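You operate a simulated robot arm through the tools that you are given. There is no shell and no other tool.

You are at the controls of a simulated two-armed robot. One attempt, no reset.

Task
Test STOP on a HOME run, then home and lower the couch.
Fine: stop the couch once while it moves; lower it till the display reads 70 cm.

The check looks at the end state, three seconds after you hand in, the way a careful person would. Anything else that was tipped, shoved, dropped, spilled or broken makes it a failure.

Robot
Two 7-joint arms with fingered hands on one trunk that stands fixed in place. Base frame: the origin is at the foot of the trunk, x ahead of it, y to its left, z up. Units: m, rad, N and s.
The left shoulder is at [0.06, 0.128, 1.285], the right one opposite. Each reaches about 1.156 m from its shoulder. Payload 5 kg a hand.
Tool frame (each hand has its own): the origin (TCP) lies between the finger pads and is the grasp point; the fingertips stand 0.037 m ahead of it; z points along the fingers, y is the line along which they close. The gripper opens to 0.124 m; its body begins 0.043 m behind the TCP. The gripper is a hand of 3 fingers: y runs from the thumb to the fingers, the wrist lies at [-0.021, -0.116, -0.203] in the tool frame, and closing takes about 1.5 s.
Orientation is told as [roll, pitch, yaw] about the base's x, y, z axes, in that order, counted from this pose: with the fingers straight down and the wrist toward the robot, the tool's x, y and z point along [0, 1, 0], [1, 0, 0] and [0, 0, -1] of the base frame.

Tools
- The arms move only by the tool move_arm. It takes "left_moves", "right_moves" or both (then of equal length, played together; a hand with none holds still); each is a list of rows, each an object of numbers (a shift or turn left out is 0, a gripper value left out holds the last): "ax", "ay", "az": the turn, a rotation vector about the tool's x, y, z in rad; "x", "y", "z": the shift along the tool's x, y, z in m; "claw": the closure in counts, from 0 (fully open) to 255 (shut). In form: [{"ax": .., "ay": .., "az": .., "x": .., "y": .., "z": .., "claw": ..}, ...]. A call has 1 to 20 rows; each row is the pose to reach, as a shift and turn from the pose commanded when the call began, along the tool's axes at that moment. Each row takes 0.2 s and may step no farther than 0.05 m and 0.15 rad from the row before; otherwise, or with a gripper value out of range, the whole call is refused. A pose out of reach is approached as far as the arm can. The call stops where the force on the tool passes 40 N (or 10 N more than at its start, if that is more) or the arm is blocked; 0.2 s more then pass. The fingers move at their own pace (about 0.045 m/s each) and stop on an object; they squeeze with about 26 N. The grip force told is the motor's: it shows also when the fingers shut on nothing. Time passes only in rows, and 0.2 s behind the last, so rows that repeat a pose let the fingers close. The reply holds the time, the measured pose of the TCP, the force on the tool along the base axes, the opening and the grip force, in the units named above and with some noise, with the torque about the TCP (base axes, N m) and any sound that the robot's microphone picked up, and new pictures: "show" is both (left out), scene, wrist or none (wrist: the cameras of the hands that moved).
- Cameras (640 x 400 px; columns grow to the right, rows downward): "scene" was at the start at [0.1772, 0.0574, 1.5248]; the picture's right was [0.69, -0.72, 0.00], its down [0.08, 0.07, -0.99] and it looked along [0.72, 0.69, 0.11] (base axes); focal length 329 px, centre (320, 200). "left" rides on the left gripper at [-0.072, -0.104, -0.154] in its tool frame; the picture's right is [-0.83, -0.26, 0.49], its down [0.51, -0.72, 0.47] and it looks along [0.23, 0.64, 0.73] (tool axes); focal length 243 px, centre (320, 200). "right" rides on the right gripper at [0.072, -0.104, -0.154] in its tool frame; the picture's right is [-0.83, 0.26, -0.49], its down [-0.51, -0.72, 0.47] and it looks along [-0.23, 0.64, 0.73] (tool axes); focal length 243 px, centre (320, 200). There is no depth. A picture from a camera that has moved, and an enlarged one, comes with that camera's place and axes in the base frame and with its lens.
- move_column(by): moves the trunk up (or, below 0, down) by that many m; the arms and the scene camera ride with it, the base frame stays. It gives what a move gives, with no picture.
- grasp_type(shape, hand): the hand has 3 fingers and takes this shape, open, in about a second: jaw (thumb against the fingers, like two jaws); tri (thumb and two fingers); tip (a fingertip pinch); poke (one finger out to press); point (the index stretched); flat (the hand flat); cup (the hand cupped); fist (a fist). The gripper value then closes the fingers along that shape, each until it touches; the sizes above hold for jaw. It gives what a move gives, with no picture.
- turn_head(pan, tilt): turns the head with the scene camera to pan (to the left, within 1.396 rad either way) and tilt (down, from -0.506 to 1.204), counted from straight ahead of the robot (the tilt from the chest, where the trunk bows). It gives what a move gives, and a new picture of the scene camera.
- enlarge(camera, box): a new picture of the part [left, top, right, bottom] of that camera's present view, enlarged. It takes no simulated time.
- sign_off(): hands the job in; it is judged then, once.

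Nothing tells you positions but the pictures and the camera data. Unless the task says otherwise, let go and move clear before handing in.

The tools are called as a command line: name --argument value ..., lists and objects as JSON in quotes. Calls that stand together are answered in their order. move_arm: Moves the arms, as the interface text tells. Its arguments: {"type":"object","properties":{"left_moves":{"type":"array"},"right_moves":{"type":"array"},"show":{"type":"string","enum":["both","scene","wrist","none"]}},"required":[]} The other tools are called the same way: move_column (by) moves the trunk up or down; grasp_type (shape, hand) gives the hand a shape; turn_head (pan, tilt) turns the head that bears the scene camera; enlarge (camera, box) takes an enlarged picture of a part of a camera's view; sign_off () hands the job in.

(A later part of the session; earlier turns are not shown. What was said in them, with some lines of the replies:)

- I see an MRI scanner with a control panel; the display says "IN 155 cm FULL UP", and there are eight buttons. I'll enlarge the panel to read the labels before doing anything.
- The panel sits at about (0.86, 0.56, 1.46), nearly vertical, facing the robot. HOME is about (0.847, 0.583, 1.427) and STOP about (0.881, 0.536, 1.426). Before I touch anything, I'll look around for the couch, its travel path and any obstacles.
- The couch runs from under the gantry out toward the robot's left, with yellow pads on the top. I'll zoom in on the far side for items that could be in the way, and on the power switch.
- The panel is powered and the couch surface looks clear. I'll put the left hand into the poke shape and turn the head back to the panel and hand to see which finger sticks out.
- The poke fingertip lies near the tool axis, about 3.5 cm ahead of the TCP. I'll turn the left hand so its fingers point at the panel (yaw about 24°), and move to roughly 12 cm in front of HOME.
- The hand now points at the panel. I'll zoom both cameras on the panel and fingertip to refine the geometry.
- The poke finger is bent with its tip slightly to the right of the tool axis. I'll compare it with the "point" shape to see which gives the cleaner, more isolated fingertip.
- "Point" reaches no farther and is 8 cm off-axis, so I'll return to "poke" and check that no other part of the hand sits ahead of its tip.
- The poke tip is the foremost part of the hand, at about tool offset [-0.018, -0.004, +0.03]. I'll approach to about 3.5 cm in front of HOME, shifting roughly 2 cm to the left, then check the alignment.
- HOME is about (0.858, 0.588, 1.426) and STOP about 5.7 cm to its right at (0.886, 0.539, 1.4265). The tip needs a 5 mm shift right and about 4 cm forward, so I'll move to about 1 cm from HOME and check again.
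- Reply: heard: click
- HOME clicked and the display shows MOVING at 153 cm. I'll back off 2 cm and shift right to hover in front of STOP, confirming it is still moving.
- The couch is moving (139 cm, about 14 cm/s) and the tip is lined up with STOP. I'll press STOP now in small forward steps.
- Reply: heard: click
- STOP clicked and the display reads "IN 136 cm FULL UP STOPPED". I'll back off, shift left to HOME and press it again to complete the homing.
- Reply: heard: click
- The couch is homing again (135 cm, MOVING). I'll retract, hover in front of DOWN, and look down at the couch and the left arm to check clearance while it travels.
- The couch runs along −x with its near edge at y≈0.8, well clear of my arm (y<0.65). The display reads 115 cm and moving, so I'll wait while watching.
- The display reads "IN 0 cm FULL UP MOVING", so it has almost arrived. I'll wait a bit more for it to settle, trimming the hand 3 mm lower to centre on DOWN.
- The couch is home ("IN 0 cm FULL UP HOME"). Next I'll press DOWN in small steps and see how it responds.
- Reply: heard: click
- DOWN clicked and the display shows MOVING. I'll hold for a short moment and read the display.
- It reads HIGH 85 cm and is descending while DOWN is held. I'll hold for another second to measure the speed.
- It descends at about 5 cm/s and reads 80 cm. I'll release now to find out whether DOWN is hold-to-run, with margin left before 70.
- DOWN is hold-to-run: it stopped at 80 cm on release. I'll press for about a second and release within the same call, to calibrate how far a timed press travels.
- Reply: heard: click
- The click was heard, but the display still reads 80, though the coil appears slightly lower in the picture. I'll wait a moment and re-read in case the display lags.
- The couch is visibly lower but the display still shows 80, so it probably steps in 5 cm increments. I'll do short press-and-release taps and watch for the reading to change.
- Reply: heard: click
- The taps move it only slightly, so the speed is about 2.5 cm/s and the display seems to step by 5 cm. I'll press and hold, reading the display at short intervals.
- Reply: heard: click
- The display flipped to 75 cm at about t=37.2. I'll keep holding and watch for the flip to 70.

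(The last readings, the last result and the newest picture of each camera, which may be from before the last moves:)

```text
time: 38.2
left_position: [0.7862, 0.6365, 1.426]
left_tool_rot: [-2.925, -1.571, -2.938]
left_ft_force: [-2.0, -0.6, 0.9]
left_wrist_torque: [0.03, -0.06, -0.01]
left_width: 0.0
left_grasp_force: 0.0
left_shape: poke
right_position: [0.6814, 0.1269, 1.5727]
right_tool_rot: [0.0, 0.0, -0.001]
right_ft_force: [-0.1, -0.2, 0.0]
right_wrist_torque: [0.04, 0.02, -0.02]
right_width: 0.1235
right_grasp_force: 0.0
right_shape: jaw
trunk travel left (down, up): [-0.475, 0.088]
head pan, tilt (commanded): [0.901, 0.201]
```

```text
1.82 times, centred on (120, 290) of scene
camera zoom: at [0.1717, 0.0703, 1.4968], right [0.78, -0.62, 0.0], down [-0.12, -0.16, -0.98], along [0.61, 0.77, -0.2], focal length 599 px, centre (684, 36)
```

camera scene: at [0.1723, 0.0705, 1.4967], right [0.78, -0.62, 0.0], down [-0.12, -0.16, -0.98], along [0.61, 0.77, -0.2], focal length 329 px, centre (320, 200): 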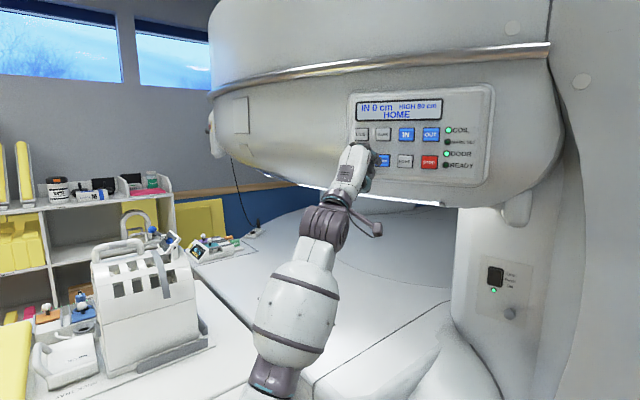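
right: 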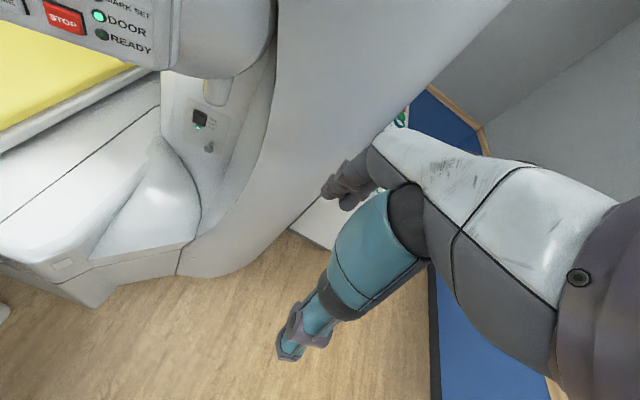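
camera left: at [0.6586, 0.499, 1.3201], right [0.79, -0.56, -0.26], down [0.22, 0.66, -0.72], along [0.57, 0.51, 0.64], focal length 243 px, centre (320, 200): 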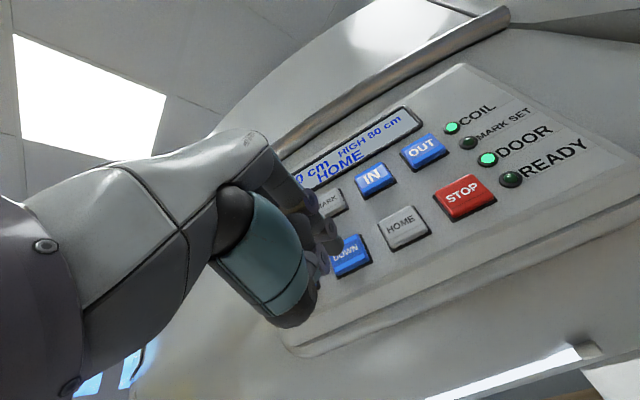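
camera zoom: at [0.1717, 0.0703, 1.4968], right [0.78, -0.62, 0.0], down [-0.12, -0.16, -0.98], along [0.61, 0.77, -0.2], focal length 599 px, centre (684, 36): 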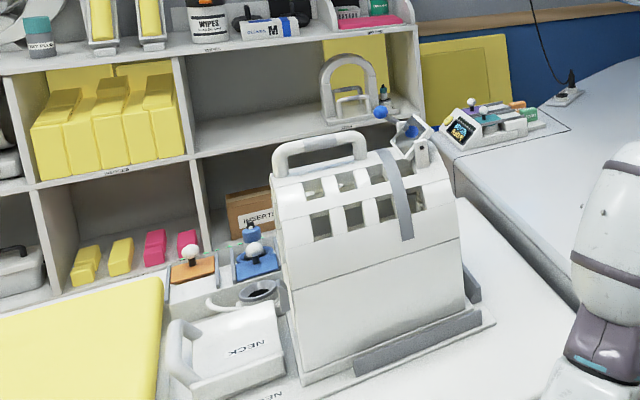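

move_arm --left_moves '[{"z": 0}]' --show "none"

enlarge --camera "scene" --box '[340, 80, 500, 200]'

enlarge --camera "scene" --box '[0, 180, 240, 400]'

```text
time: 38.6
left_position: [0.7857, 0.6374, 1.4263]
left_tool_rot: [-2.851, -1.572, -3.012]
left_ft_force: [-2.5, -0.7, 0.9]
left_wrist_torque: [0.01, -0.05, -0.03]
left_width: 0.0001
left_grasp_force: 0.0
left_shape: poke
right_position: [0.681, 0.1252, 1.5732]
right_tool_rot: [0.001, -0.001, 0.0]
right_ft_force: [0.8, 0.3, 0.1]
right_wrist_torque: [0.0, -0.04, 0.04]
right_width: 0.1233
right_grasp_force: 0.0
right_shape: jaw
trunk travel left (down, up): [-0.475, 0.088]
head pan, tilt (commanded): [0.901, 0.201]
```

```text
3.33 times, centred on (420, 140) of scene
camera zoom: at [0.1717, 0.0703, 1.4968], right [0.78, -0.62, 0.0], down [-0.12, -0.16, -0.98], along [0.61, 0.77, -0.2], focal length 1098 px, centre (-13, 400)
```

zoom: 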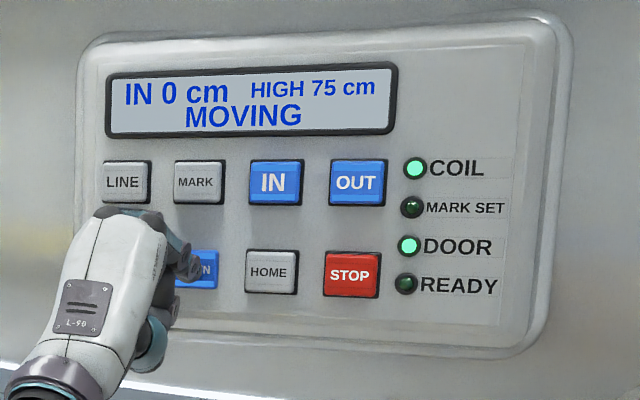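

```text
1.82 times, centred on (120, 290) of scene
camera zoom: at [0.1717, 0.0703, 1.4968], right [0.78, -0.62, 0.0], down [-0.12, -0.16, -0.98], along [0.61, 0.77, -0.2], focal length 599 px, centre (684, 36)
```

zoom: 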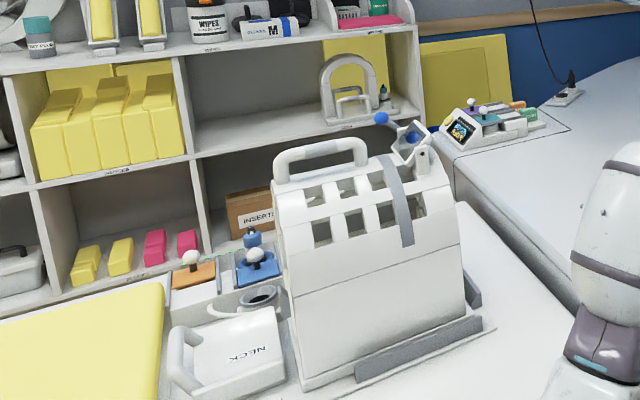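

move_arm --left_moves '[{"z": 0}]' --show "none"

enlarge --camera "scene" --box '[340, 80, 500, 200]'

enlarge --camera "scene" --box '[0, 180, 240, 400]'

```text
time: 39.0
left_position: [0.7874, 0.6359, 1.4266]
left_tool_rot: [-2.831, -1.572, -3.031]
left_ft_force: [-2.6, -1.6, 1.4]
left_wrist_torque: [0.02, -0.06, -0.02]
left_width: 0.0
left_grasp_force: 0.0
left_shape: poke
right_position: [0.6812, 0.1265, 1.5734]
right_tool_rot: [-0.001, 0.001, 0.0]
right_ft_force: [-0.3, 0.5, 0.8]
right_wrist_torque: [-0.02, -0.01, 0.01]
right_width: 0.1236
right_grasp_force: 0.0
right_shape: jaw
trunk travel left (down, up): [-0.475, 0.088]
head pan, tilt (commanded): [0.901, 0.201]
```

```text
3.33 times, centred on (420, 140) of scene
camera zoom: at [0.1717, 0.0703, 1.4968], right [0.78, -0.62, 0.0], down [-0.12, -0.16, -0.98], along [0.61, 0.77, -0.2], focal length 1098 px, centre (-13, 400)
```

zoom: 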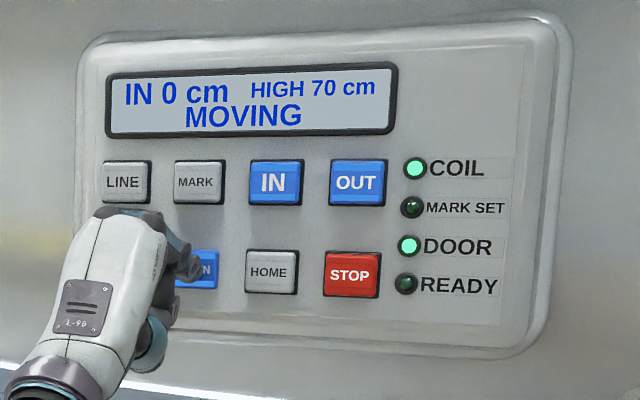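

```text
1.82 times, centred on (120, 290) of scene
camera zoom: at [0.1717, 0.0703, 1.4968], right [0.78, -0.62, 0.0], down [-0.12, -0.16, -0.98], along [0.61, 0.77, -0.2], focal length 599 px, centre (684, 36)
```

zoom: 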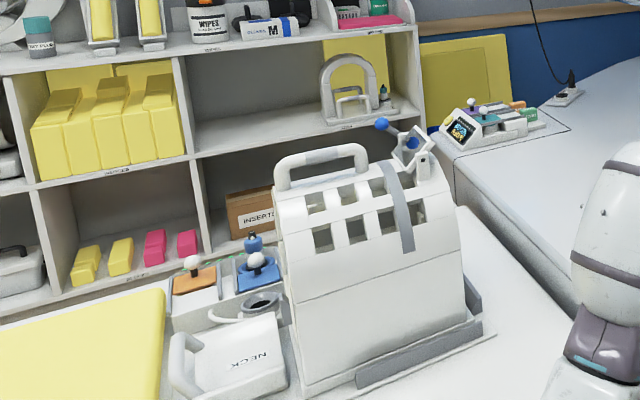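

The display now reads 70 cm. I'll hold a fraction longer so it sits safely inside the 70 band, then release and back away.

move_arm --left_moves '[{"z": 0.0}, {"z": -0.025}, {"z": -0.05}]' --show "scene"

enlarge --camera "scene" --box '[340, 80, 500, 200]'

```text
time: 39.8
left_position: [0.739, 0.6143, 1.4264]
left_tool_rot: [-2.21, -1.572, 2.63]
left_ft_force: [-0.7, -0.4, 0.0]
left_wrist_torque: [-0.03, 0.03, -0.01]
left_width: 0.0002
left_grasp_force: 0.0
left_shape: poke
right_position: [0.6809, 0.1245, 1.5735]
right_tool_rot: [0.001, -0.004, -0.002]
right_ft_force: [0.0, 0.3, -0.2]
right_wrist_torque: [0.02, -0.02, 0.01]
right_width: 0.1236
right_grasp_force: 0.0
right_shape: jaw
trunk travel left (down, up): [-0.475, 0.088]
head pan, tilt (commanded): [0.901, 0.201]
camera scene: at [0.1711, 0.0701, 1.4969], right [0.78, -0.62, 0.0], down [-0.12, -0.16, -0.98], along [0.61, 0.77, -0.2], focal length 329 px, centre (320, 200)
```

scene: 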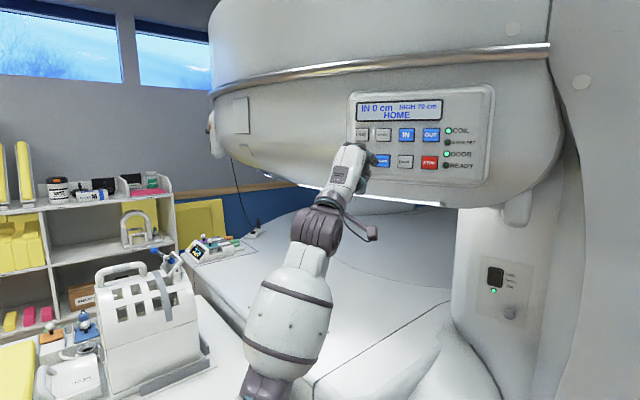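

```text
3.33 times, centred on (420, 140) of scene
camera zoom: at [0.1711, 0.0701, 1.4969], right [0.78, -0.62, 0.0], down [-0.12, -0.16, -0.98], along [0.61, 0.77, -0.2], focal length 1098 px, centre (-13, 400)
```

zoom: 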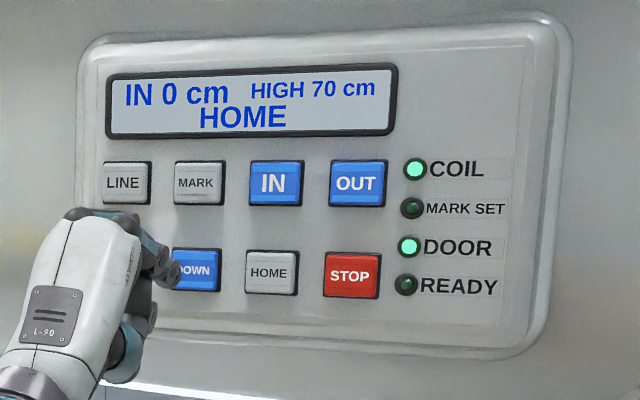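

The display reads "IN 0 cm HIGH 70 cm HOME" with the button released. I'll back the hand well clear and take a final look at the display and the couch.

move_arm --left_moves '[{"z": -0.04}, {"z": -0.08}, {"z": -0.12}, {"z": -0.15}, {"z": -0.15}]' --show "scene"

enlarge --camera "scene" --box '[340, 80, 500, 200]'

turn_head --pan 1.2 --tilt 0.4

```text
time: 41.0
left_position: [0.6056, 0.553, 1.4273]
left_tool_rot: [-0.407, -1.571, 0.825]
left_ft_force: [-0.2, 0.6, -1.3]
left_wrist_torque: [0.03, -0.03, -0.01]
left_width: 0.0001
left_grasp_force: 0.1
left_shape: poke
right_position: [0.6828, 0.1251, 1.5733]
right_tool_rot: [-0.001, -0.002, -0.001]
right_ft_force: [-0.9, 0.0, -0.3]
right_wrist_torque: [-0.01, -0.01, 0.02]
right_width: 0.1237
right_grasp_force: 0.0
right_shape: jaw
trunk travel left (down, up): [-0.475, 0.088]
head pan, tilt (commanded): [0.901, 0.201]
camera scene: at [0.1726, 0.0706, 1.4967], right [0.78, -0.62, 0.0], down [-0.12, -0.16, -0.98], along [0.61, 0.77, -0.2], focal length 329 px, centre (320, 200)
```

scene: 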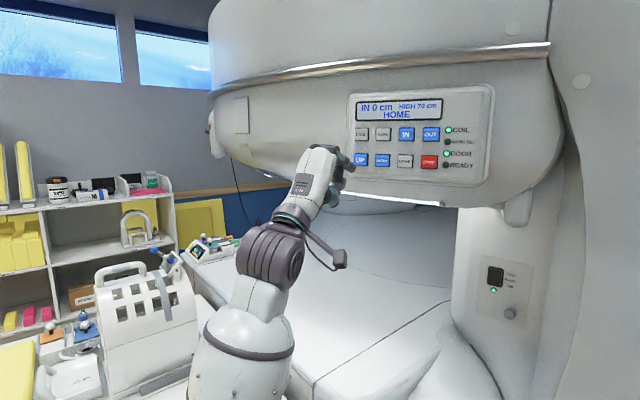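

```text
3.33 times, centred on (420, 140) of scene
camera zoom: at [0.1726, 0.0706, 1.4967], right [0.78, -0.62, 0.0], down [-0.12, -0.16, -0.98], along [0.61, 0.77, -0.2], focal length 1098 px, centre (-13, 400)
```

zoom: 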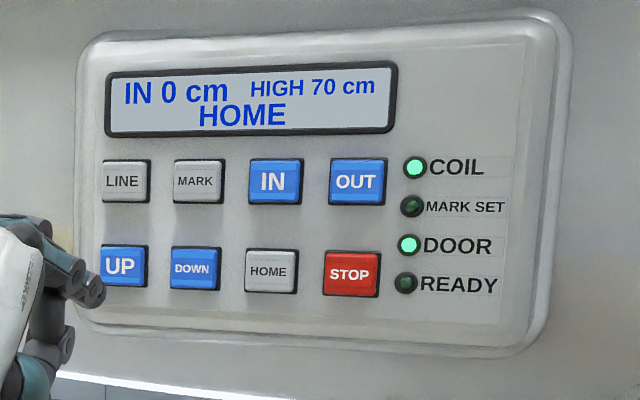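

```text
time: 41.8
left_position: [0.6046, 0.5534, 1.4284]
left_tool_rot: [-0.33, -1.571, 0.75]
left_ft_force: [0.4, -0.1, 0.2]
left_wrist_torque: [0.02, -0.01, 0.02]
left_width: 0.0
left_grasp_force: 0.0
left_shape: poke
right_position: [0.6822, 0.1254, 1.5732]
right_tool_rot: [0.0, -0.001, -0.002]
right_ft_force: [-0.2, 0.6, 0.1]
right_wrist_torque: [0.0, 0.01, 0.02]
right_width: 0.1235
right_grasp_force: 0.0
right_shape: jaw
trunk travel left (down, up): [-0.475, 0.088]
head pan, tilt (commanded): [1.201, 0.4]
camera scene: at [0.1482, 0.0839, 1.4782], right [0.93, -0.36, 0.0], down [-0.14, -0.36, -0.92], along [0.33, 0.86, -0.39], focal length 329 px, centre (320, 200)
```

scene: 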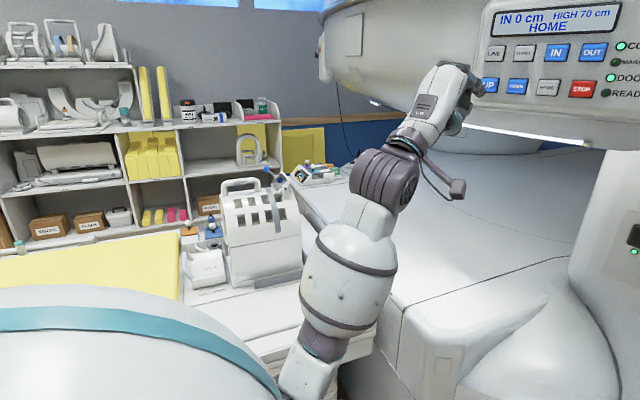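

The couch is home and still, the display reads "IN 0 cm HIGH 70 cm HOME", everything on the couch is upright, and both hands are clear of the panel. STOP was pressed once during the HOME run, so I'm handing in now.

sign_off

```text
The job is handed in.
```

The couch is home and lowered, and the display reads "IN 0 cm HIGH 70 cm HOME". I handed the job in with the couch still and both hands clear of the panel.

- **STOP test:** I pressed HOME and the couch started out from 155 cm. I pressed STOP once while it was moving, and it stopped at 136 cm ("STOPPED").
- **Homing:** I pressed HOME again and the couch ran all the way out to 0 cm.
- **Lowering:** DOWN only moves the couch while it is held. The height shows in 5 cm steps, so I held it a moment past the change to 70. The true height could be a few centimetres off 70.

In the last picture everything on the couch was upright, and I saw nothing knocked or moved around it.
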